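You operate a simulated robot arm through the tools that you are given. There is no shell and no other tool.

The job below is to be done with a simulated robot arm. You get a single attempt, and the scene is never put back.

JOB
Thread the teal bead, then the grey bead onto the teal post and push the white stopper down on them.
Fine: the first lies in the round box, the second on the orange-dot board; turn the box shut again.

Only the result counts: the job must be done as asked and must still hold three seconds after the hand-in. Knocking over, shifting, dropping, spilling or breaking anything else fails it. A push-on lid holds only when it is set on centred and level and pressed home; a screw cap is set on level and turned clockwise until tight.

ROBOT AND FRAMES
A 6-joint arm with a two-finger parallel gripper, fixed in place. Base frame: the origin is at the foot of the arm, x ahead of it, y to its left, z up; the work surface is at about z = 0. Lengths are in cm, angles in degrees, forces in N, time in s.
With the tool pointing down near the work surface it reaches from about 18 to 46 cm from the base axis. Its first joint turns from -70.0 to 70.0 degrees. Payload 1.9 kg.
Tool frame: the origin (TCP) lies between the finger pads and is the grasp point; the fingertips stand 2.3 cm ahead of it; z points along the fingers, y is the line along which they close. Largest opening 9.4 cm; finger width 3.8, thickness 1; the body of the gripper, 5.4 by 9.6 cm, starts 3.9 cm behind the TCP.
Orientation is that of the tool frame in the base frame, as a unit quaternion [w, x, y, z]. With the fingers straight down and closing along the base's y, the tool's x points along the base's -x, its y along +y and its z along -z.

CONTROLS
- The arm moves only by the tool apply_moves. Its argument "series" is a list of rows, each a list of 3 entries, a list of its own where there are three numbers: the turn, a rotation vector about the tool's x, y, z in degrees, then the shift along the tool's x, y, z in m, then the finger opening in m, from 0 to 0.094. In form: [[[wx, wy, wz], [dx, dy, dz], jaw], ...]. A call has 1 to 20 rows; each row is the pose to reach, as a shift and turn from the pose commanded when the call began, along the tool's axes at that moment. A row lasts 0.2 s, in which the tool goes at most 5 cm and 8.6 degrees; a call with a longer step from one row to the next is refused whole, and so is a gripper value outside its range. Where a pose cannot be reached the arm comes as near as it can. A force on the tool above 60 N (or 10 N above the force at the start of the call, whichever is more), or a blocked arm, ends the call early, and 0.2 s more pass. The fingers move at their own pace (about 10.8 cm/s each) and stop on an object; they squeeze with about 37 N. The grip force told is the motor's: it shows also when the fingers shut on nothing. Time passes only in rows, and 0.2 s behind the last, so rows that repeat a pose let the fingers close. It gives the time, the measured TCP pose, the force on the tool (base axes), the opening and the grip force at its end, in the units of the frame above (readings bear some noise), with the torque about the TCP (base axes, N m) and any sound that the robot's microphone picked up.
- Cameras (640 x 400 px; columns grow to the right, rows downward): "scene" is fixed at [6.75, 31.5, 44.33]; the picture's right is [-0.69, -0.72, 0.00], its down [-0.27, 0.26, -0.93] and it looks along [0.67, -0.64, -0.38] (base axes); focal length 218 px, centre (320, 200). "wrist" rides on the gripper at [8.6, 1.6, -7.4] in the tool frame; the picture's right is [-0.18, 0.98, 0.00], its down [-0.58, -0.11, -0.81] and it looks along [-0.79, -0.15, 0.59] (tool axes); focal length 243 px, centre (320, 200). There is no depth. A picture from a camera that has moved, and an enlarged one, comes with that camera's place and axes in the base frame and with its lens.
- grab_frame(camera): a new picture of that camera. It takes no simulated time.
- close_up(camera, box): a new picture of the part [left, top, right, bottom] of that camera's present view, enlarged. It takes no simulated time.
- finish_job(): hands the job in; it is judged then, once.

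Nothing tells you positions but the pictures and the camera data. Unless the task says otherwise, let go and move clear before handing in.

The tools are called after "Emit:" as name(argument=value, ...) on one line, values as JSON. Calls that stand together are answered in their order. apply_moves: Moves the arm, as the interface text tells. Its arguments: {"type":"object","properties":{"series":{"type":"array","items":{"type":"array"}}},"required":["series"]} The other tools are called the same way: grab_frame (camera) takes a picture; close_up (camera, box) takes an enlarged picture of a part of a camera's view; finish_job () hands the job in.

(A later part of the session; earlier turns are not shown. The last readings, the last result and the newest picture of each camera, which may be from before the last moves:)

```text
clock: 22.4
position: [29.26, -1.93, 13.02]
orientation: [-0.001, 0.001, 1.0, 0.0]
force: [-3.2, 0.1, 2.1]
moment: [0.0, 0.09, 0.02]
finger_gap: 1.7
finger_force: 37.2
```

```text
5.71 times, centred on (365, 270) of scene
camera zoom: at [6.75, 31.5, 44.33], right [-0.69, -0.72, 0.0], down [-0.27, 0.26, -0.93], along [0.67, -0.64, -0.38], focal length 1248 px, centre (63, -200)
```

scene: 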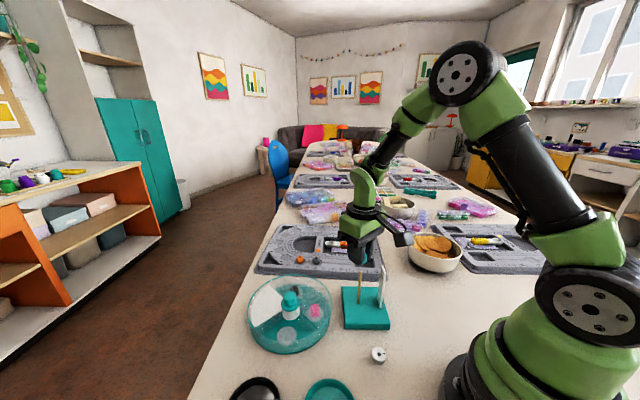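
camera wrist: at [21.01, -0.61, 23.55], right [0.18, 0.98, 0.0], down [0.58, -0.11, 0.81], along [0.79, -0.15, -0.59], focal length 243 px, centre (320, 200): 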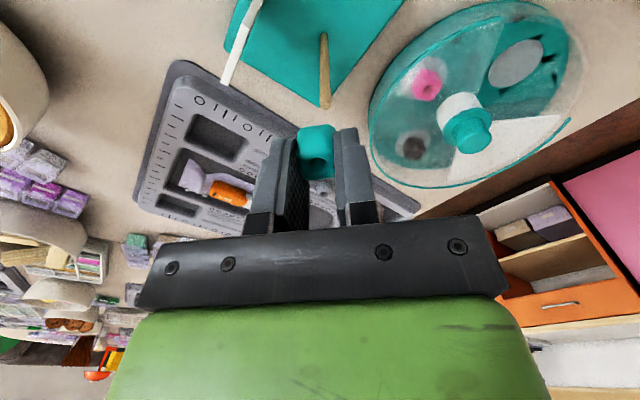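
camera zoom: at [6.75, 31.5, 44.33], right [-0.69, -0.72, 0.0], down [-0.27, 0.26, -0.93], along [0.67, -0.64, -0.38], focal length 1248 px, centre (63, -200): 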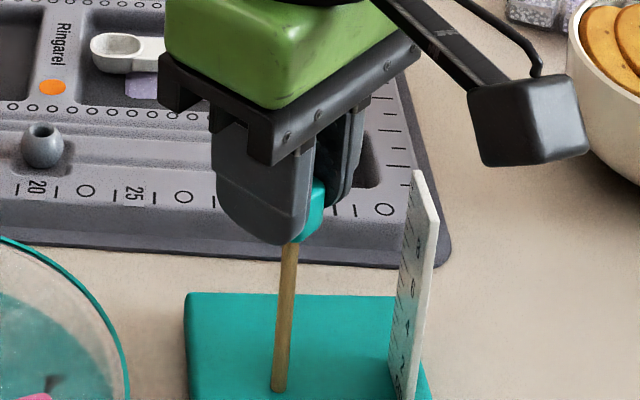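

There is only slight side contact (about 3 N), which suggests the tip has entered the hole. I'll nudge 0.5 mm to relieve it and continue down while watching the forces.

Emit:
apply_moves(series=[[[0, 0, 0], [0.0005, 0, 0.003], 0.01], [[0, 0, 0], [0.0005, 0, 0.007], 0.01], [[0, 0, 0], [0.0005, 0, 0.011], 0.01], [[0, 0, 0], [0.0005, 0, 0.015], 0.01]])

Emit:
close_up(camera="wrist", box=[280, 80, 360, 180])

Emit:
close_up(camera="scene", box=[335, 235, 395, 305])

```text
clock: 23.4
position: [29.16, -1.83, 11.55]
orientation: [0.0, 0.0, 1.0, 0.001]
force: [-1.5, 0.8, -0.4]
moment: [0.04, 0.09, 0.04]
finger_gap: 1.69
finger_force: 37.2
```

```text
4.00 times, centred on (320, 130) of wrist
camera zoom: at [20.78, -0.14, 19.01], right [0.18, 0.98, 0.0], down [0.58, -0.11, 0.81], along [0.79, -0.15, -0.59], focal length 970 px, centre (320, 480)
```

zoom: 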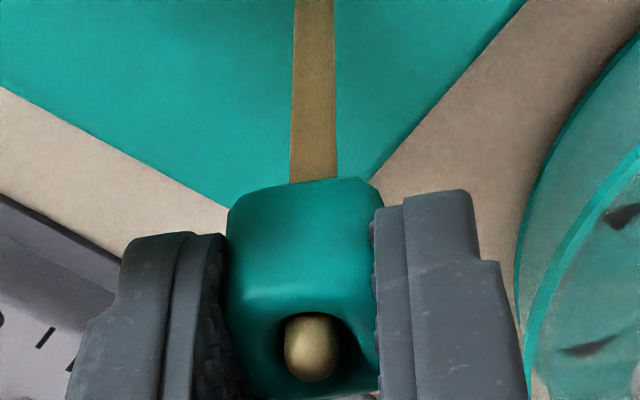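

```text
5.71 times, centred on (365, 270) of scene
camera zoom: at [6.75, 31.5, 44.33], right [-0.69, -0.72, 0.0], down [-0.27, 0.26, -0.93], along [0.67, -0.64, -0.38], focal length 1248 px, centre (63, -200)
```

zoom: 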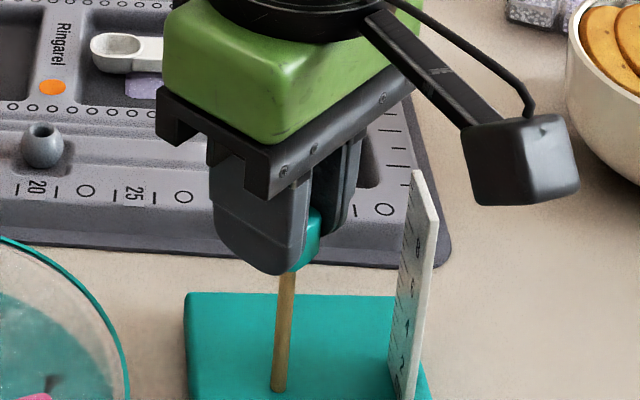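

The post tip is showing through the teal bead's hole, so it is threaded. I'll lower further, keeping the body above the ruler top, then let it slide down.

Emit:
apply_moves(series=[[[0, 0, 0], [0.0003, 0, 0.006], 0.01], [[0, 0, 0], [0.0003, 0, 0.012], 0.01], [[0, 0, 0], [0.0003, 0, 0.018], 0.01], [[0, 0, 0], [0.0003, 0, 0.024], 0.01], [[0, 0, 0], [0.0003, 0, 0.024], 0.01]])

Emit:
grab_frame(camera="wrist")

Emit:
close_up(camera="scene", box=[325, 235, 405, 335])

```text
clock: 24.6
position: [29.18, -1.75, 9.12]
orientation: [0.0, -0.001, 1.0, 0.001]
force: [0.3, 0.4, -0.1]
moment: [0.01, 0.01, -0.03]
finger_gap: 1.7
finger_force: 36.4
```

```text
taken
camera wrist: at [20.68, -0.16, 16.61], right [0.18, 0.98, 0.0], down [0.58, -0.11, 0.81], along [0.79, -0.15, -0.59], focal length 243 px, centre (320, 200)
```

wrist: 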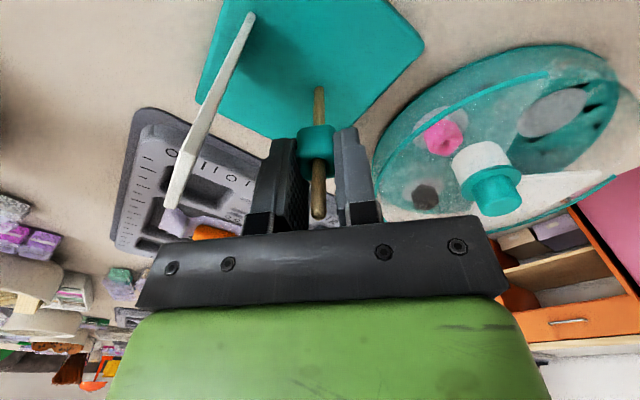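

```text
4.00 times, centred on (365, 285) of scene
camera zoom: at [6.75, 31.5, 44.33], right [-0.69, -0.72, 0.0], down [-0.27, 0.26, -0.93], along [0.67, -0.64, -0.38], focal length 873 px, centre (140, -140)
```

zoom: 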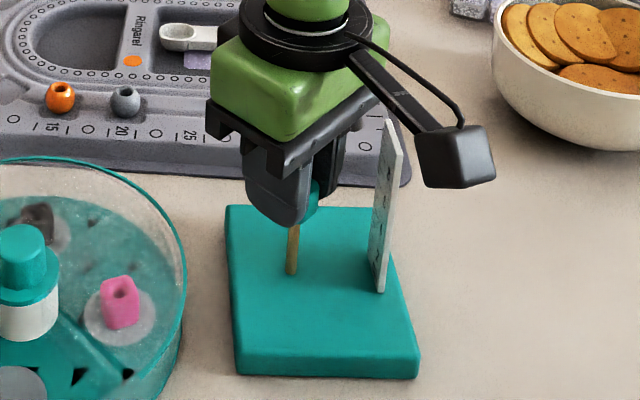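

The bead is well down the post. I'll open the fingers to let it slide to the base, then rise straight up.

Emit:
apply_moves(series=[[[0, 0, 0], [0, 0, 0], 0.025], [[0, 0, 0], [0, 0, 0], 0.032], [[0, 0, 0], [0, 0, 0], 0.032], [[0, 0, 0], [0, 0, 0], 0.032]])

Emit:
close_up(camera="scene", box=[325, 235, 405, 335])

Emit:
close_up(camera="wrist", box=[200, 0, 440, 240])

```text
clock: 25.6
position: [29.16, -1.94, 9.14]
orientation: [0.0, 0.0, 1.0, -0.001]
force: [-0.5, -0.1, 0.1]
moment: [-0.05, 0.01, 0.0]
finger_gap: 3.19
finger_force: 0.2
```

```text
4.00 times, centred on (365, 285) of scene
camera zoom: at [6.75, 31.5, 44.33], right [-0.69, -0.72, 0.0], down [-0.27, 0.26, -0.93], along [0.67, -0.64, -0.38], focal length 873 px, centre (140, -140)
```

zoom: 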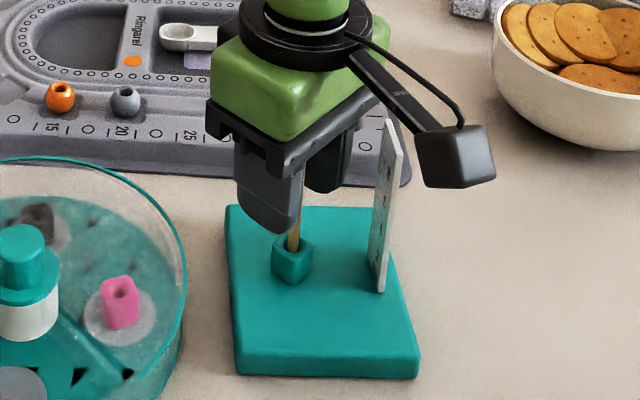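

```text
1.67 times, centred on (320, 120) of wrist
camera zoom: at [20.68, -0.16, 16.62], right [0.18, 0.98, 0.0], down [0.58, -0.11, 0.81], along [0.79, -0.15, -0.59], focal length 404 px, centre (320, 333)
```

zoom: 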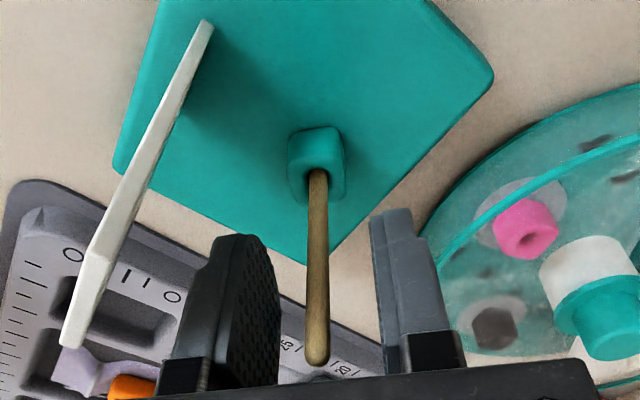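

The teal bead is on the post base. I'll rise clear and go to look at the grey bead, tilting the hand outward for reach.

Emit:
apply_moves(series=[[[0, 0, 0], [0, 0, -0.03], 0.032], [[0, 0, 0], [0, 0, -0.06], 0.032], [[0, 0, 0], [0, 0, -0.09], 0.032], [[0, -3, 0], [-0.03, -0.01, -0.09], 0.032], [[0, -6, 0], [-0.06, -0.02, -0.08], 0.032], [[0, -9, 0], [-0.09, -0.03, -0.06], 0.032], [[0, -12, 0], [-0.12, -0.03, -0.04], 0.032], [[0, -15, 0], [-0.13, -0.03, -0.02], 0.032], [[0, -15, 0], [-0.13, -0.03, -0.02], 0.032]])

Emit:
grab_frame(camera="wrist")

Emit:
close_up(camera="scene", box=[270, 210, 370, 290])

Emit:
close_up(camera="scene", box=[325, 235, 405, 335])

```text
clock: 27.6
position: [42.16, -4.72, 10.96]
orientation: [0.131, 0.0, 0.991, 0.0]
force: [-0.9, -0.2, -0.2]
moment: [-0.01, 0.01, 0.0]
finger_gap: 3.2
finger_force: 0.0
```

```text
taken
camera wrist: at [32.07, -3.05, 15.88], right [0.18, 0.98, 0.05], down [0.35, -0.11, 0.93], along [0.92, -0.15, -0.36], focal length 243 px, centre (320, 200)
```

wrist: 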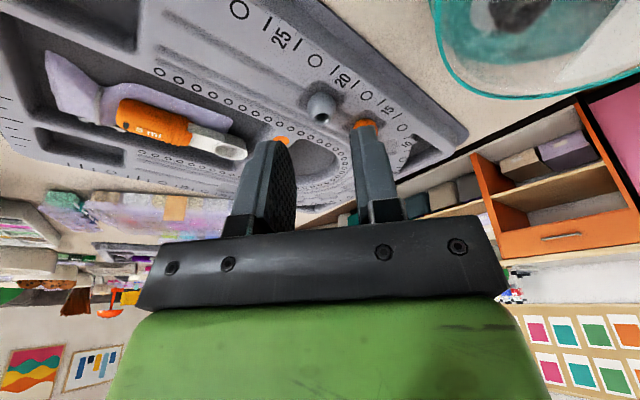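

```text
5.00 times, centred on (320, 250) of scene
camera zoom: at [6.75, 31.5, 44.33], right [-0.69, -0.72, 0.0], down [-0.27, 0.26, -0.93], along [0.67, -0.64, -0.38], focal length 1092 px, centre (320, -50)
```

zoom: 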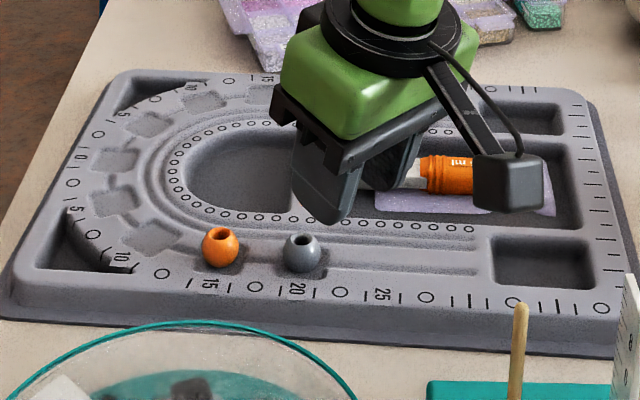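

```text
4.00 times, centred on (365, 285) of scene
camera zoom: at [6.75, 31.5, 44.33], right [-0.69, -0.72, 0.0], down [-0.27, 0.26, -0.93], along [0.67, -0.64, -0.38], focal length 873 px, centre (140, -140)
```

zoom: 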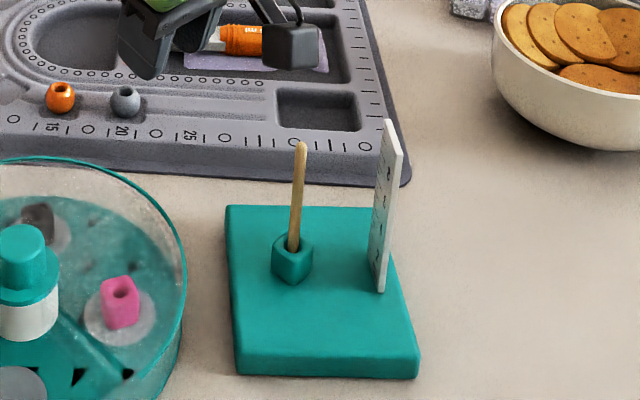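

The teal bead sits neatly on the base. I'll zoom in on the grey bead to measure where it is.

Emit:
close_up(camera="wrist", box=[270, 60, 410, 160])

Emit:
close_up(camera="scene", box=[295, 240, 345, 280])

```text
4.00 times, centred on (340, 110) of wrist
camera zoom: at [32.07, -3.05, 15.88], right [0.18, 0.98, 0.05], down [0.35, -0.11, 0.93], along [0.92, -0.15, -0.36], focal length 970 px, centre (240, 560)
```

zoom: 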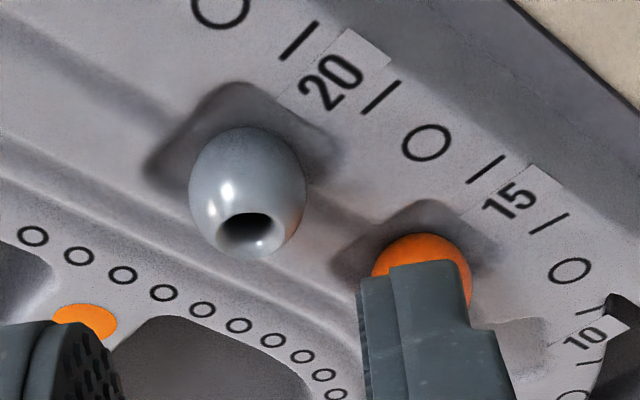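

```text
10.00 times, centred on (320, 260) of scene
camera zoom: at [6.75, 31.5, 44.33], right [-0.69, -0.72, 0.0], down [-0.27, 0.26, -0.93], along [0.67, -0.64, -0.38], focal length 2184 px, centre (320, -400)
```

zoom: 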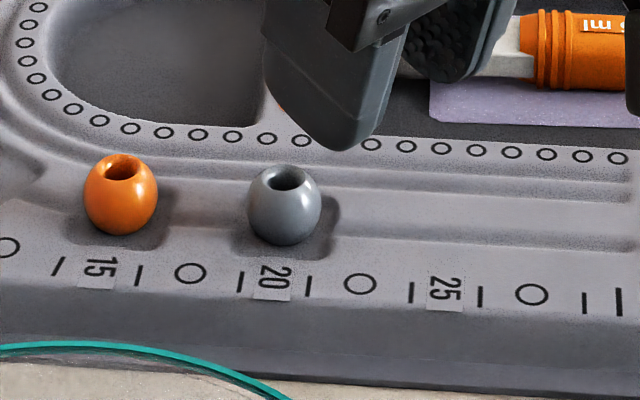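

The grey bead has its hole at about (46.2, -4.83, 3.75) and its centre near (46.35, -4.85, 2.7), in a shallow dimple. I'll move to an approach pose 3 cm short of it along the tilted tool axis.

Emit:
apply_moves(series=[[[0, 0, 0], [-0.008, -0.0005, 0.015], 0.032], [[0, 0, 0], [-0.019, -0.0013, 0.03], 0.032], [[0, 0, 0], [-0.019, -0.0013, 0.041], 0.032], [[0, 0, 0], [-0.019, -0.0013, 0.041], 0.032]])

Emit:
close_up(camera="wrist", box=[240, 80, 400, 200])

Emit:
close_up(camera="scene", box=[285, 230, 345, 280])

```text
clock: 28.6
position: [45.18, -4.96, 7.68]
orientation: [0.131, -0.001, 0.991, 0.001]
force: [0.4, -0.1, -0.1]
moment: [-0.03, 0.0, 0.02]
finger_gap: 3.2
finger_force: 0.1
```

```text
3.33 times, centred on (320, 140) of wrist
camera zoom: at [34.98, -3.27, 12.56], right [0.18, 0.98, 0.05], down [0.35, -0.11, 0.93], along [0.92, -0.15, -0.37], focal length 809 px, centre (320, 400)
```

zoom: 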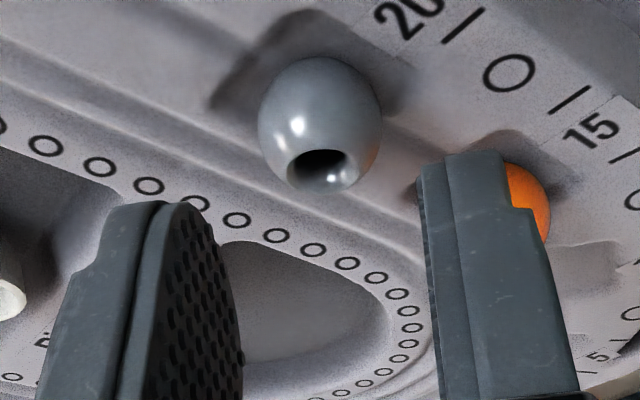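

```text
8.00 times, centred on (315, 255) of scene
camera zoom: at [6.75, 31.5, 44.33], right [-0.69, -0.72, 0.0], down [-0.27, 0.26, -0.93], along [0.67, -0.64, -0.38], focal length 1747 px, centre (360, -240)
```

zoom: 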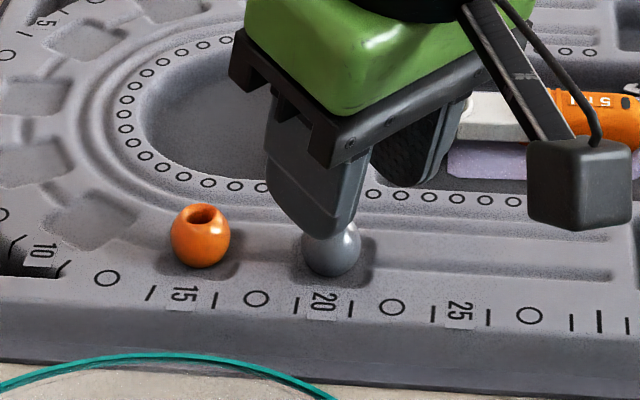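

The bead is centred between the fingers. I'll advance 3.1 cm along the tool axis.

Emit:
apply_moves(series=[[[0, 0, 0], [0.001, 0.0005, 0.01], 0.032], [[0, 0, 0], [0.002, 0.0005, 0.02], 0.032], [[0, 0, 0], [0.002, 0.0005, 0.027], 0.032], [[0, 0, 0], [0.002, 0.0005, 0.031], 0.032], [[0, 0, 0], [0.002, 0.0005, 0.031], 0.032]])

Emit:
close_up(camera="wrist", box=[240, 100, 400, 220])

Emit:
close_up(camera="scene", box=[285, 230, 345, 280])

```text
clock: 29.8
position: [45.62, -4.86, 4.45]
orientation: [0.13, 0.0, 0.991, 0.0]
force: [-0.2, -0.7, 0.4]
moment: [-0.02, -0.01, 0.02]
finger_gap: 3.22
finger_force: 0.2
```

```text
3.33 times, centred on (320, 160) of wrist
camera zoom: at [35.6, -3.19, 9.52], right [0.18, 0.98, 0.05], down [0.35, -0.11, 0.93], along [0.92, -0.15, -0.37], focal length 809 px, centre (320, 333)
```

zoom: 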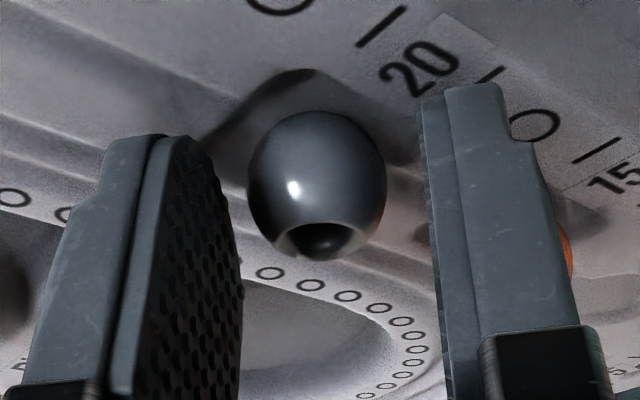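

```text
8.00 times, centred on (315, 255) of scene
camera zoom: at [6.75, 31.5, 44.33], right [-0.69, -0.72, 0.0], down [-0.27, 0.26, -0.93], along [0.67, -0.64, -0.38], focal length 1747 px, centre (360, -240)
```

zoom: 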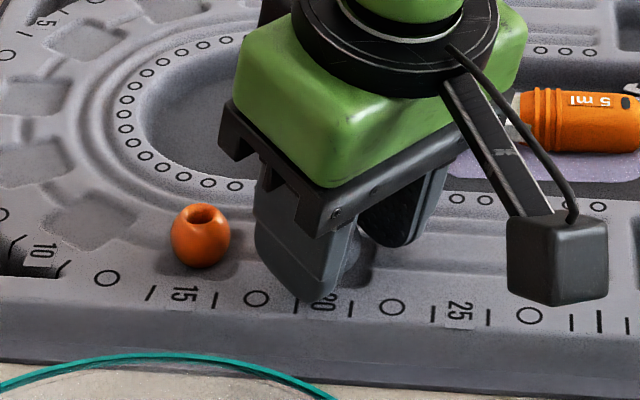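

The bead is centred between the pads with no contact forces. I'll close and lift straight up.

Emit:
apply_moves(series=[[[0, 0, 0], [0, 0, 0], 0.024], [[0, 0, 0], [0, 0, 0], 0.015], [[0, 0, 0], [0, 0, 0], 0.015], [[0, 0, 0], [0, 0, 0], 0.015]])

Emit:
close_up(camera="wrist", box=[240, 100, 400, 220])

```text
clock: 30.8
position: [45.69, -5.01, 4.52]
orientation: [0.13, 0.0, 0.991, -0.001]
force: [0.0, -0.9, 0.5]
moment: [0.03, -0.04, 0.0]
finger_gap: 1.97
finger_force: 37.1
```

```text
3.33 times, centred on (320, 160) of wrist
camera zoom: at [35.6, -3.2, 9.53], right [0.18, 0.98, 0.05], down [0.35, -0.11, 0.93], along [0.92, -0.15, -0.37], focal length 809 px, centre (320, 333)
```

zoom: 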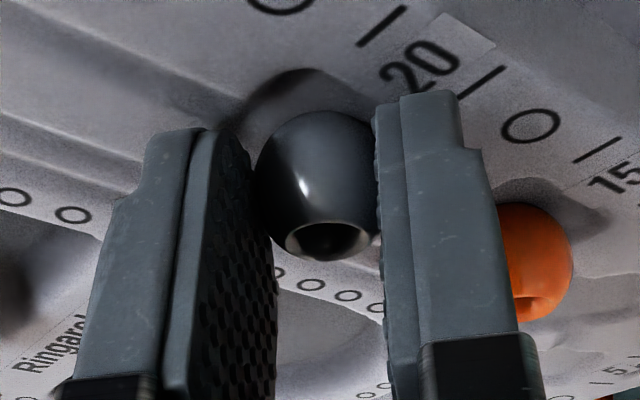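

The grey bead is gripped at 1.97 cm. I'll lift it straight up and carry it to above the post, keeping the tilt.

Emit:
apply_moves(series=[[[0, 0, 0], [-0.0013, 0, -0.0048], 0.015], [[0, 0, 0], [-0.0052, 0, -0.0193], 0.015], [[0, 0, 0], [-0.013, 0, -0.0483], 0.015], [[0, 0, 0], [-0.0233, 0, -0.087], 0.015], [[0, 0, 0], [-0.0337, 0, -0.1256], 0.015], [[0, 0, 0], [-0.0337, 0, -0.1256], 0.015]])

Emit:
close_up(camera="wrist", box=[240, 100, 400, 220])

Emit:
close_up(camera="scene", box=[270, 200, 370, 280])

```text
clock: 32.2
position: [45.59, -5.06, 17.74]
orientation: [0.131, 0.0, 0.991, 0.0]
force: [0.4, 0.1, -0.3]
moment: [0.0, -0.02, -0.01]
finger_gap: 2.0
finger_force: 36.3
```

```text
3.33 times, centred on (320, 160) of wrist
camera zoom: at [35.49, -3.37, 22.61], right [0.18, 0.98, 0.05], down [0.35, -0.11, 0.93], along [0.92, -0.15, -0.37], focal length 809 px, centre (320, 333)
```

zoom: 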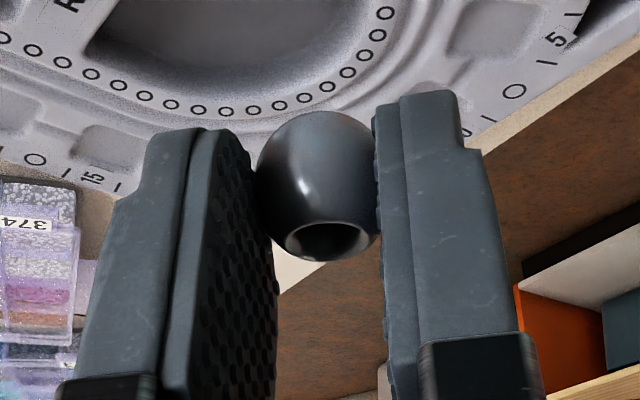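

```text
5.00 times, centred on (320, 240) of scene
camera zoom: at [6.75, 31.5, 44.33], right [-0.69, -0.72, 0.0], down [-0.27, 0.26, -0.93], along [0.67, -0.64, -0.38], focal length 1092 px, centre (320, 0)
```

zoom: 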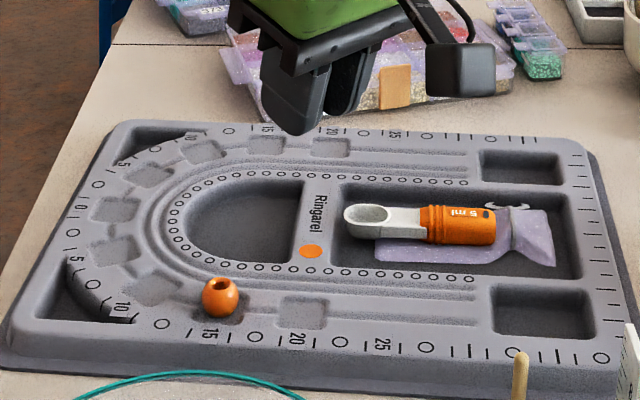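

The grey bead is held. I'll carry it horizontally to above the post at (28.76, -1.88) with the same tilt.

Emit:
apply_moves(series=[[[0, 0, 0], [0.0336, 0.0063, -0.009], 0.015], [[0, 0, 0], [0.0672, 0.0126, -0.018], 0.015], [[0, 0, 0], [0.1009, 0.0189, -0.0271], 0.015], [[0, 0, 0], [0.1345, 0.0252, -0.0361], 0.015], [[0, 0, 0], [0.1681, 0.0315, -0.0451], 0.015], [[0, 0, 0], [0.1707, 0.0315, -0.0354], 0.015], [[0, 0, 0], [0.1707, 0.0315, -0.0354], 0.015]])

Emit:
close_up(camera="wrist", box=[270, 80, 370, 180])

Emit:
close_up(camera="scene", box=[335, 235, 395, 305])

Emit:
grab_frame(camera="wrist")

```text
clock: 33.8
position: [28.33, -1.81, 16.71]
orientation: [0.13, 0.0, 0.991, 0.0]
force: [0.4, -0.2, 0.6]
moment: [0.0, -0.02, 0.02]
finger_gap: 2.0
finger_force: 37.1
```

```text
4.00 times, centred on (320, 130) of wrist
camera zoom: at [18.27, -0.06, 21.64], right [0.18, 0.98, 0.05], down [0.35, -0.11, 0.93], along [0.92, -0.15, -0.37], focal length 970 px, centre (320, 480)
```

zoom: 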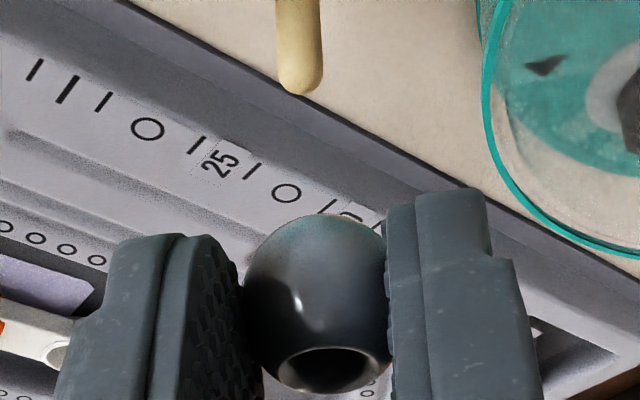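

```text
5.71 times, centred on (365, 270) of scene
camera zoom: at [6.75, 31.5, 44.33], right [-0.69, -0.72, 0.0], down [-0.27, 0.26, -0.93], along [0.67, -0.64, -0.38], focal length 1248 px, centre (63, -200)
```

zoom: 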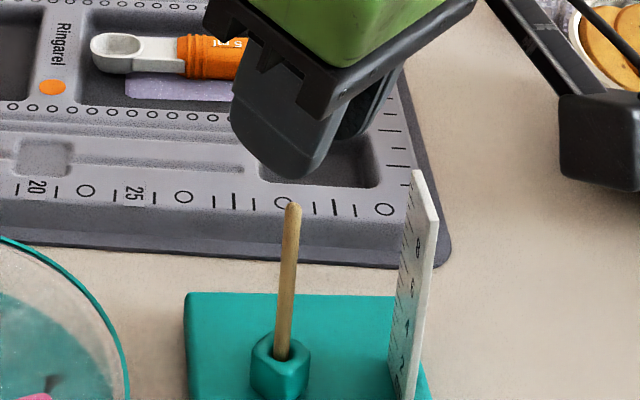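

```text
taken
camera wrist: at [18.27, -0.06, 21.64], right [0.18, 0.98, 0.05], down [0.35, -0.11, 0.93], along [0.92, -0.15, -0.37], focal length 243 px, centre (320, 200)
```

wrist: 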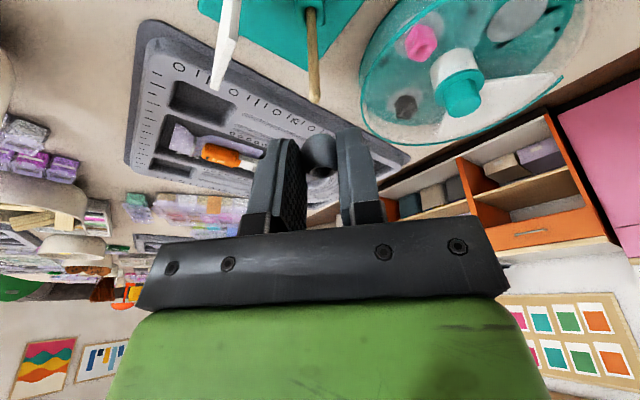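

The bead is above the post. I'll zoom in to check whether it tilted slightly when gripped.

Emit:
close_up(camera="wrist", box=[295, 125, 345, 185])

Emit:
close_up(camera="wrist", box=[295, 0, 345, 110])

```text
6.67 times, centred on (320, 155) of wrist
camera zoom: at [18.27, -0.06, 21.64], right [0.18, 0.98, 0.05], down [0.35, -0.11, 0.93], along [0.92, -0.15, -0.37], focal length 1618 px, centre (320, 500)
```

zoom: 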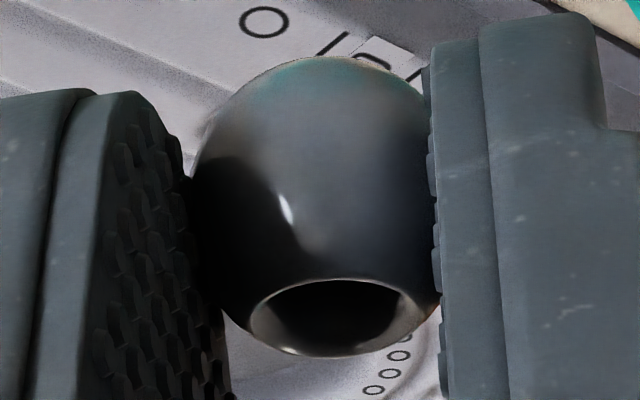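

```text
3.64 times, centred on (320, 55) of wrist
camera zoom: at [18.27, -0.06, 21.64], right [0.18, 0.98, 0.05], down [0.35, -0.11, 0.93], along [0.92, -0.15, -0.37], focal length 882 px, centre (320, 727)
```

zoom: 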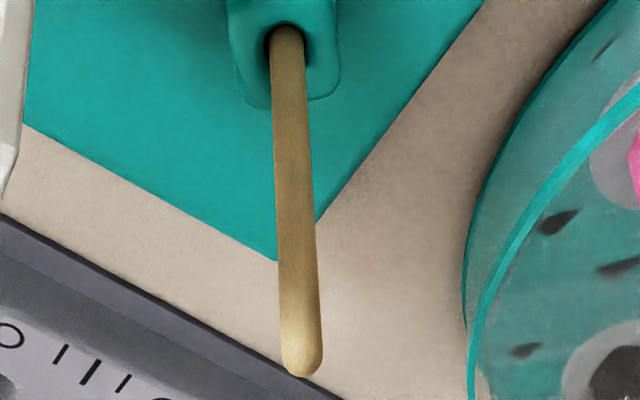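

The grey bead tilted about 5° sideways on gripping. I'll correct that by rolling the hand, shift to line up with the post, and come down to just above the tip for a close check.

Emit:
apply_moves(series=[[[-2.5, 0, 0], [0.002, -0.0014, 0.006], 0.015], [[-5, 0, 0], [0.0037, -0.0028, 0.0125], 0.015], [[-5, 0, 0], [0.0054, -0.0028, 0.018], 0.015], [[-5, 0, 0], [0.0054, -0.0028, 0.018], 0.015]])

Emit:
close_up(camera="wrist", box=[285, 100, 355, 190])

Emit:
close_up(camera="scene", box=[335, 235, 395, 305])

```text
clock: 34.8
position: [28.24, -2.15, 14.85]
orientation: [0.13, -0.006, 0.991, 0.043]
force: [0.3, -0.5, 0.4]
moment: [0.02, 0.0, 0.02]
finger_gap: 1.97
finger_force: 37.2
```

```text
4.44 times, centred on (320, 145) of wrist
camera zoom: at [18.09, -1.05, 19.87], right [0.16, 0.98, 0.13], down [0.36, -0.18, 0.92], along [0.92, -0.1, -0.38], focal length 1078 px, centre (320, 444)
```

zoom: 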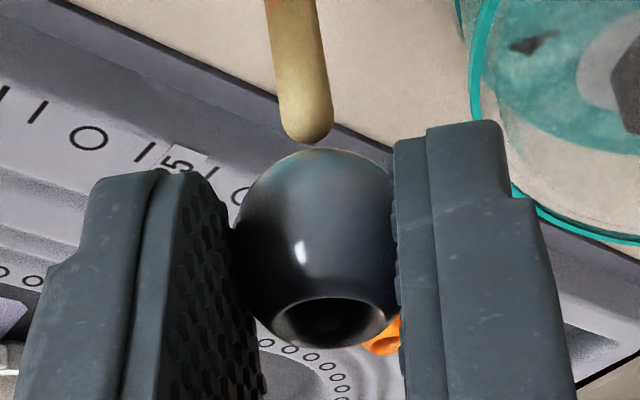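

```text
5.71 times, centred on (365, 270) of scene
camera zoom: at [6.75, 31.5, 44.33], right [-0.69, -0.72, 0.0], down [-0.27, 0.26, -0.93], along [0.67, -0.64, -0.38], focal length 1248 px, centre (63, -200)
```

zoom: 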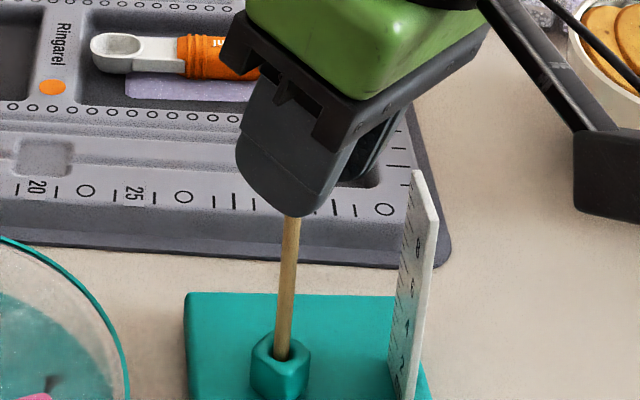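

The post is slightly to the right of the bead axis and the bead still leans about 3°. A further -3° roll fixes both. I'll apply it and lower gently onto the tip.

Emit:
apply_moves(series=[[[-3, 0, 0], [0.0008, -0.0003, 0.0029], 0.015], [[-3, 0, 0], [0.0016, -0.0005, 0.0058], 0.015], [[-3, 0, 0], [0.0023, -0.0008, 0.0087], 0.015], [[-3, 0, 0], [0.0029, -0.0009, 0.0106], 0.015], [[-3, 0, 0], [0.0034, -0.0011, 0.0125], 0.015]])

Emit:
close_up(camera="wrist", box=[285, 100, 355, 190])

Emit:
close_up(camera="scene", box=[335, 235, 395, 305])

```text
clock: 36.0
position: [28.17, -1.93, 13.52]
orientation: [0.13, -0.009, 0.989, 0.069]
force: [-1.4, 0.7, -1.2]
moment: [0.01, 0.1, 0.0]
finger_gap: 2.06
finger_force: 36.8
```

```text
4.44 times, centred on (320, 145) of wrist
camera zoom: at [18.03, -1.4, 18.55], right [0.14, 0.97, 0.18], down [0.36, -0.22, 0.91], along [0.92, -0.06, -0.38], focal length 1078 px, centre (320, 444)
```

zoom: 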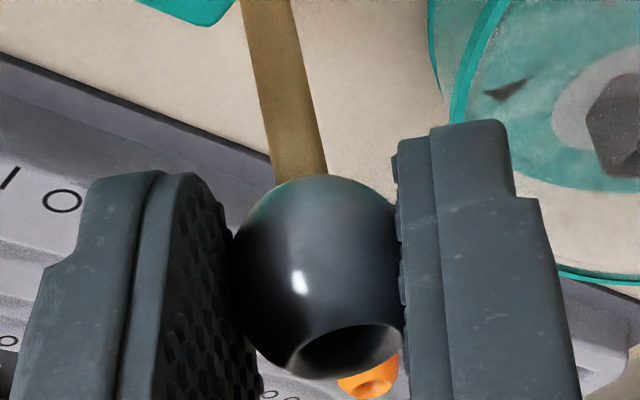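

```text
5.71 times, centred on (365, 270) of scene
camera zoom: at [6.75, 31.5, 44.33], right [-0.69, -0.72, 0.0], down [-0.27, 0.26, -0.93], along [0.67, -0.64, -0.38], focal length 1248 px, centre (63, -200)
```

zoom: 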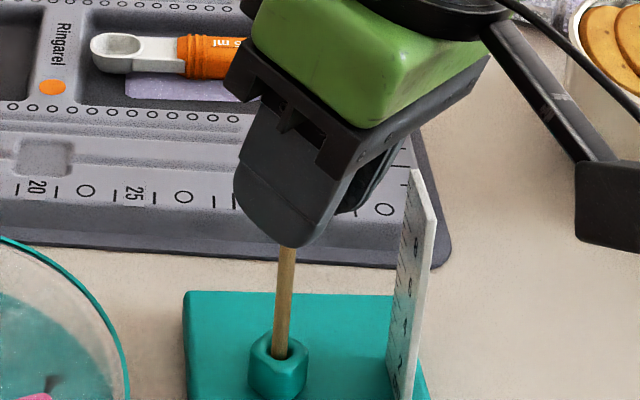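

The bead has ridden up about 3 mm in the grip, so the tip touched it off-centre. I'll back up 1 cm and reassess the bead's pose.

Emit:
apply_moves(series=[[[0, 0, 0], [-0.0013, 0.0006, -0.0048], 0.015], [[0, 0, 0], [-0.0026, 0.0013, -0.0096], 0.015], [[0, 0, 0], [-0.0032, 0.0016, -0.012], 0.015], [[0, 0, 0], [-0.0032, 0.0016, -0.012], 0.015]])

Emit:
close_up(camera="wrist", box=[295, 125, 345, 185])

Emit:
close_up(camera="wrist", box=[285, 100, 355, 190])

Emit:
close_up(camera="scene", box=[335, 235, 395, 305])

```text
clock: 37.0
position: [28.15, -2.09, 14.82]
orientation: [0.13, -0.009, 0.989, 0.07]
force: [0.4, 0.4, 0.1]
moment: [0.0, 0.02, -0.02]
finger_gap: 2.05
finger_force: 37.3
```

```text
6.67 times, centred on (320, 155) of wrist
camera zoom: at [18.06, -1.5, 19.88], right [0.14, 0.97, 0.18], down [0.36, -0.22, 0.91], along [0.92, -0.06, -0.38], focal length 1618 px, centre (320, 500)
```

zoom: 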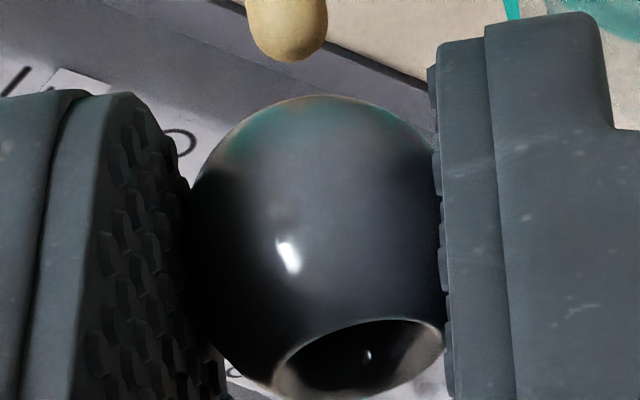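

```text
4.44 times, centred on (320, 145) of wrist
camera zoom: at [18.06, -1.5, 19.88], right [0.14, 0.97, 0.18], down [0.36, -0.22, 0.91], along [0.92, -0.06, -0.38], focal length 1078 px, centre (320, 444)
```

zoom: 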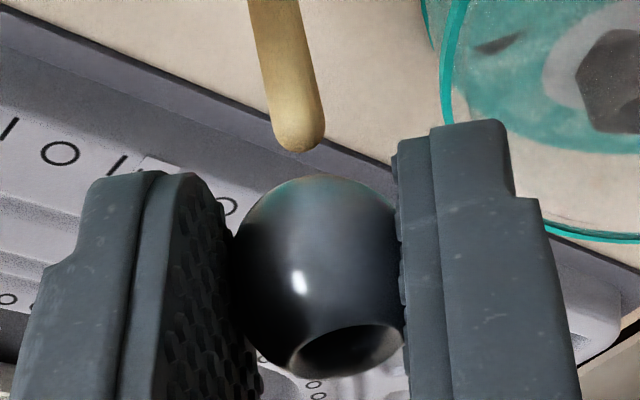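

```text
5.71 times, centred on (365, 270) of scene
camera zoom: at [6.75, 31.5, 44.33], right [-0.69, -0.72, 0.0], down [-0.27, 0.26, -0.93], along [0.67, -0.64, -0.38], focal length 1248 px, centre (63, -200)
```

zoom: 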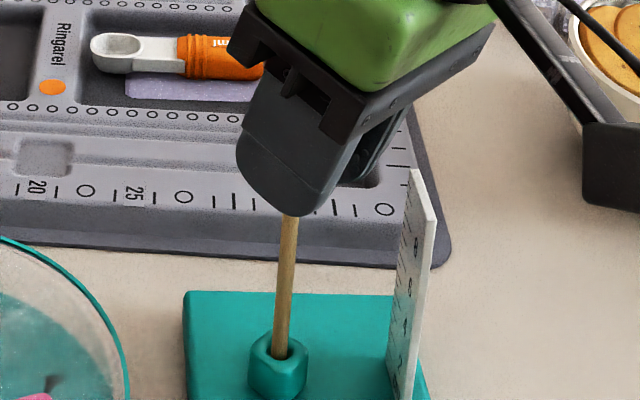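

The bead is upright again and laterally on the post line. I estimate about 1 mm more is needed in +x, so I'll apply that and come down in small steps while watching the force.

Emit:
apply_moves(series=[[[0, 0, 0], [0.0003, -0.0005, 0.0041], 0.015], [[0, 0, 0], [0.0009, -0.0009, 0.0074], 0.015], [[0, 0, 0], [0.0014, -0.0013, 0.0098], 0.015], [[0, 0, 0], [0.0014, -0.0013, 0.0098], 0.015]])

Emit:
close_up(camera="wrist", box=[295, 125, 345, 185])

Emit:
close_up(camera="scene", box=[335, 235, 395, 305])

```text
clock: 38.0
position: [28.46, -2.05, 13.84]
orientation: [0.131, -0.009, 0.989, 0.07]
force: [-1.3, -0.2, 2.2]
moment: [0.04, -0.01, 0.01]
finger_gap: 2.08
finger_force: 37.1
```

```text
6.67 times, centred on (320, 155) of wrist
camera zoom: at [18.21, -1.4, 18.88], right [0.14, 0.97, 0.18], down [0.36, -0.22, 0.91], along [0.92, -0.06, -0.38], focal length 1618 px, centre (320, 500)
```

zoom: 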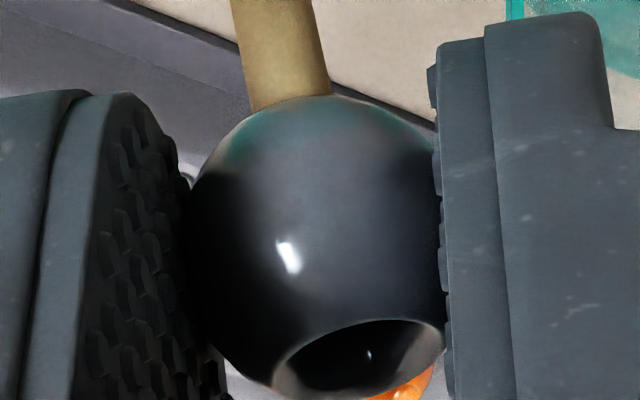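

```text
5.71 times, centred on (365, 270) of scene
camera zoom: at [6.75, 31.5, 44.33], right [-0.69, -0.72, 0.0], down [-0.27, 0.26, -0.93], along [0.67, -0.64, -0.38], focal length 1248 px, centre (63, -200)
```

zoom: 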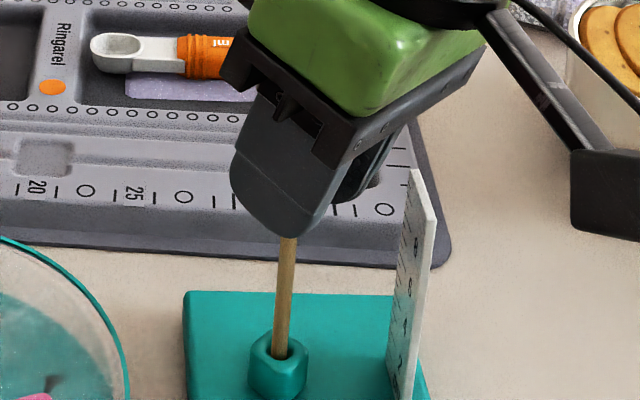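

There is slight contact now, and the post looks about 1.2 mm left of the hole axis. I'll shift that way and continue down in small steps.

Emit:
apply_moves(series=[[[0, 0, 0], [-0.0003, -0.001, -0.0011], 0.015], [[0, 0, 0], [0, -0.0012, -0.0002], 0.015], [[0, 0, 0], [0.0005, -0.0015, 0.0017], 0.015], [[0, 0, 0], [0.0008, -0.0016, 0.0027], 0.015]])

Emit:
close_up(camera="wrist", box=[295, 125, 345, 185])

Emit:
close_up(camera="scene", box=[335, 235, 395, 305])

```text
clock: 39.0
position: [28.38, -2.1, 13.43]
orientation: [0.131, -0.008, 0.989, 0.07]
force: [-11.1, 3.6, 27.1]
moment: [0.15, 0.18, 0.06]
finger_gap: 2.06
finger_force: 37.2
```

```text
6.67 times, centred on (320, 155) of wrist
camera zoom: at [18.17, -1.45, 18.6], right [0.14, 0.97, 0.18], down [0.36, -0.22, 0.91], along [0.92, -0.06, -0.38], focal length 1618 px, centre (320, 500)
```

zoom: 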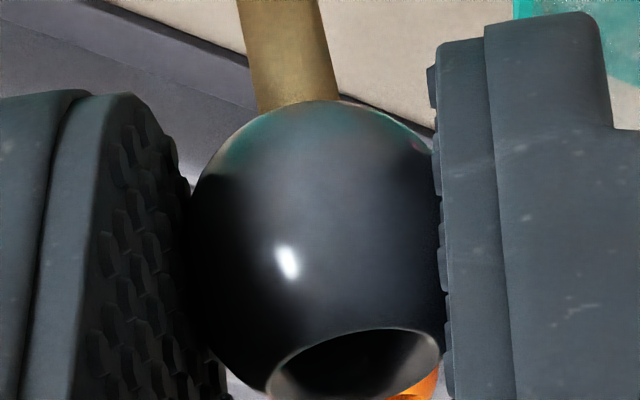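

```text
5.71 times, centred on (365, 270) of scene
camera zoom: at [6.74, 31.5, 44.33], right [-0.69, -0.72, 0.0], down [-0.27, 0.26, -0.93], along [0.67, -0.64, -0.38], focal length 1248 px, centre (63, -200)
```

zoom: 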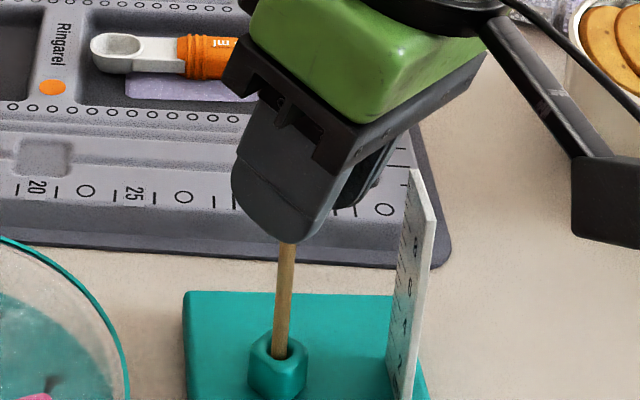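

The post pushes the bead in -x and upward, so the tip is inside the funnel on its -x side. I'll back off a little, shift 2.5 mm in -x, and try again.

Emit:
apply_moves(series=[[[0, 0, 0], [-0.0008, 0.0004, -0.0029], 0.015], [[0, 0, 0], [0.0016, 0.001, -0.0035], 0.015], [[0, 0, 0], [0.0016, 0.001, -0.0035], 0.015]])

Emit:
close_up(camera="wrist", box=[295, 125, 345, 185])

Emit:
close_up(camera="scene", box=[335, 235, 395, 305])

```text
clock: 39.8
position: [28.0, -2.14, 13.75]
orientation: [0.13, -0.01, 0.989, 0.069]
force: [-0.1, 0.0, -0.3]
moment: [-0.01, 0.0, 0.02]
finger_gap: 2.06
finger_force: 37.2
```

```text
6.67 times, centred on (320, 155) of wrist
camera zoom: at [17.93, -1.43, 18.9], right [0.14, 0.97, 0.18], down [0.36, -0.22, 0.91], along [0.92, -0.07, -0.38], focal length 1618 px, centre (320, 500)
```

zoom: 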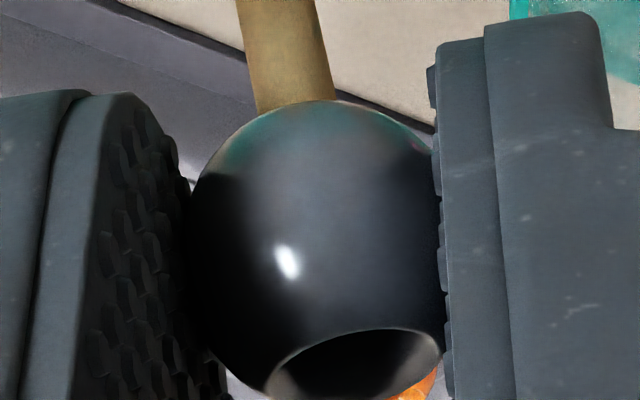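

```text
5.71 times, centred on (365, 270) of scene
camera zoom: at [6.75, 31.5, 44.33], right [-0.69, -0.72, 0.0], down [-0.27, 0.26, -0.93], along [0.67, -0.64, -0.38], focal length 1248 px, centre (63, -200)
```

zoom: 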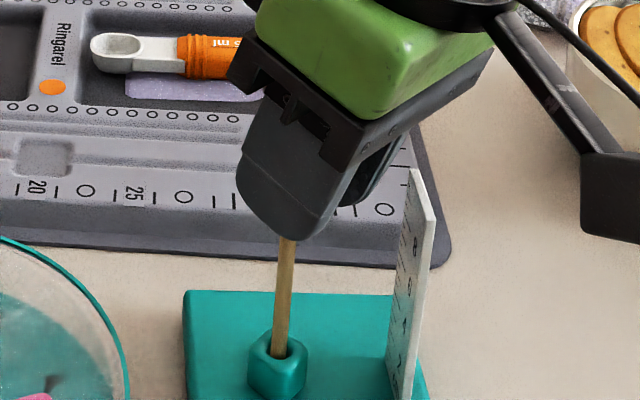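

The load is released. I'll take a slightly larger crop to judge the bead's pitch.

Emit:
close_up(camera="wrist", box=[290, 135, 350, 205])

```text
5.71 times, centred on (320, 170) of wrist
camera zoom: at [17.93, -1.43, 18.9], right [0.14, 0.97, 0.18], down [0.36, -0.22, 0.91], along [0.92, -0.07, -0.38], focal length 1386 px, centre (320, 371)
```

zoom: 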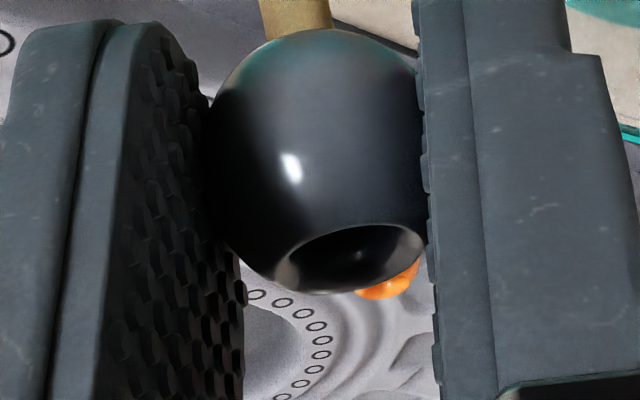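

The bead is close to upright and laterally on the post. I'll lower in fine steps again.

Emit:
apply_moves(series=[[[0, 0, 0], [0.0004, -0.0002, 0.0014], 0.015], [[0, 0, 0], [0.0008, -0.0004, 0.0029], 0.015], [[0, 0, 0], [0.001, -0.0005, 0.0038], 0.015], [[0, 0, 0], [0.001, -0.0005, 0.0038], 0.015]])

Emit:
close_up(camera="wrist", box=[290, 135, 350, 205])

```text
clock: 40.8
position: [28.1, -2.05, 13.2]
orientation: [0.13, -0.009, 0.989, 0.069]
force: [0.6, 0.2, -0.9]
moment: [0.04, -0.01, 0.01]
finger_gap: 2.08
finger_force: 37.1
```

```text
5.71 times, centred on (320, 170) of wrist
camera zoom: at [17.95, -1.43, 18.43], right [0.14, 0.97, 0.18], down [0.36, -0.22, 0.91], along [0.92, -0.07, -0.38], focal length 1386 px, centre (320, 371)
```

zoom: 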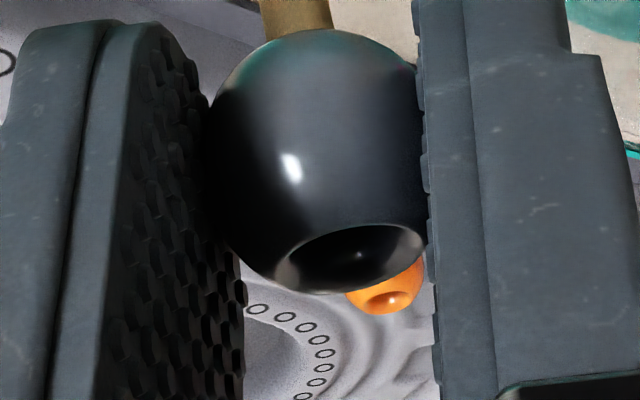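

There is no force below the earlier contact height, so the tip seems to be entering. I'll continue down.

Emit:
apply_moves(series=[[[0, 0, 0], [0.0005, -0.0003, 0.0019], 0.015], [[0, 0, 0], [0.001, -0.0005, 0.0038], 0.015], [[0, 0, 0], [0.0016, -0.0008, 0.0057], 0.015], [[0, 0, 0], [0.0016, -0.0008, 0.0057], 0.015]])

Emit:
close_up(camera="wrist", box=[290, 135, 350, 205])

Emit:
close_up(camera="scene", box=[335, 235, 395, 305])

```text
clock: 41.8
position: [27.94, -2.07, 12.67]
orientation: [0.131, -0.01, 0.989, 0.069]
force: [-0.3, 0.1, -0.3]
moment: [0.04, -0.01, 0.0]
finger_gap: 2.05
finger_force: 37.1
```

```text
5.71 times, centred on (320, 170) of wrist
camera zoom: at [17.91, -1.39, 17.82], right [0.14, 0.97, 0.18], down [0.36, -0.22, 0.91], along [0.92, -0.06, -0.38], focal length 1386 px, centre (320, 371)
```

zoom: 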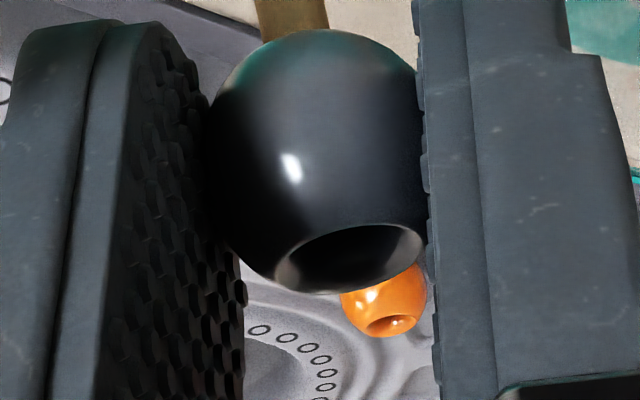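

```text
5.71 times, centred on (365, 270) of scene
camera zoom: at [6.75, 31.5, 44.33], right [-0.69, -0.72, 0.0], down [-0.27, 0.26, -0.93], along [0.67, -0.64, -0.38], focal length 1248 px, centre (63, -200)
```

zoom: 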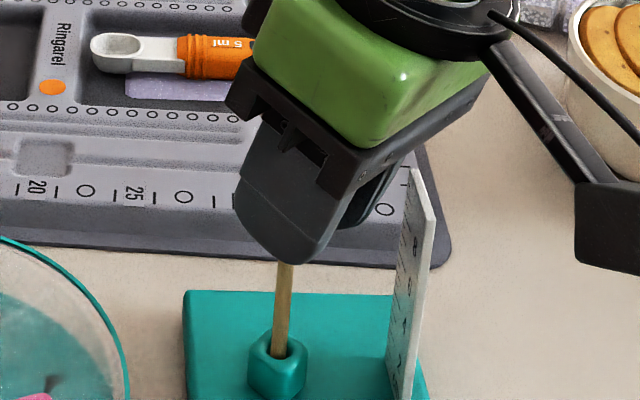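

Still no force. I'll go another 8 mm and look into the hole for the tip.

Emit:
apply_moves(series=[[[0, 0, 0], [0.0007, -0.0004, 0.0025], 0.015], [[0, 0, 0], [0.0013, -0.0007, 0.005], 0.015], [[0, 0, 0], [0.0021, -0.0011, 0.0077], 0.015], [[0, 0, 0], [0.0021, -0.0011, 0.0077], 0.015]])

Emit:
close_up(camera="wrist", box=[290, 135, 350, 205])

Emit:
close_up(camera="scene", box=[335, 235, 395, 305])

```text
clock: 42.8
position: [27.96, -2.08, 11.99]
orientation: [0.13, -0.008, 0.989, 0.069]
force: [0.4, -0.1, 0.0]
moment: [0.0, 0.02, 0.0]
finger_gap: 2.03
finger_force: 37.6
```

```text
5.71 times, centred on (320, 170) of wrist
camera zoom: at [17.92, -1.44, 17.03], right [0.14, 0.97, 0.18], down [0.36, -0.22, 0.91], along [0.92, -0.07, -0.38], focal length 1386 px, centre (320, 371)
```

zoom: 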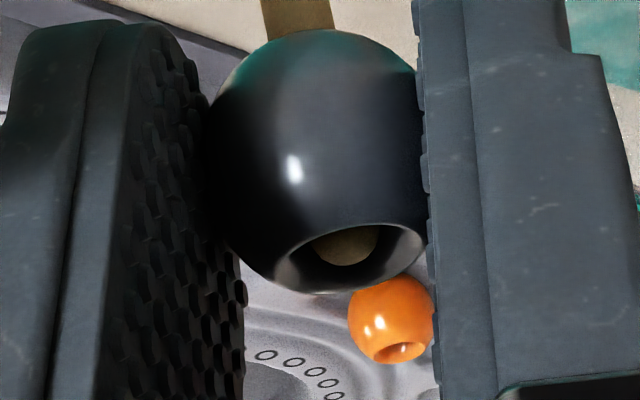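

```text
5.71 times, centred on (365, 270) of scene
camera zoom: at [6.75, 31.5, 44.33], right [-0.69, -0.72, 0.0], down [-0.27, 0.26, -0.93], along [0.67, -0.64, -0.38], focal length 1248 px, centre (63, -200)
```

zoom: 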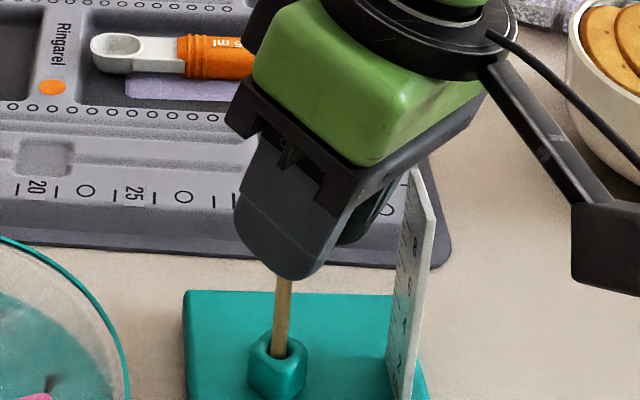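

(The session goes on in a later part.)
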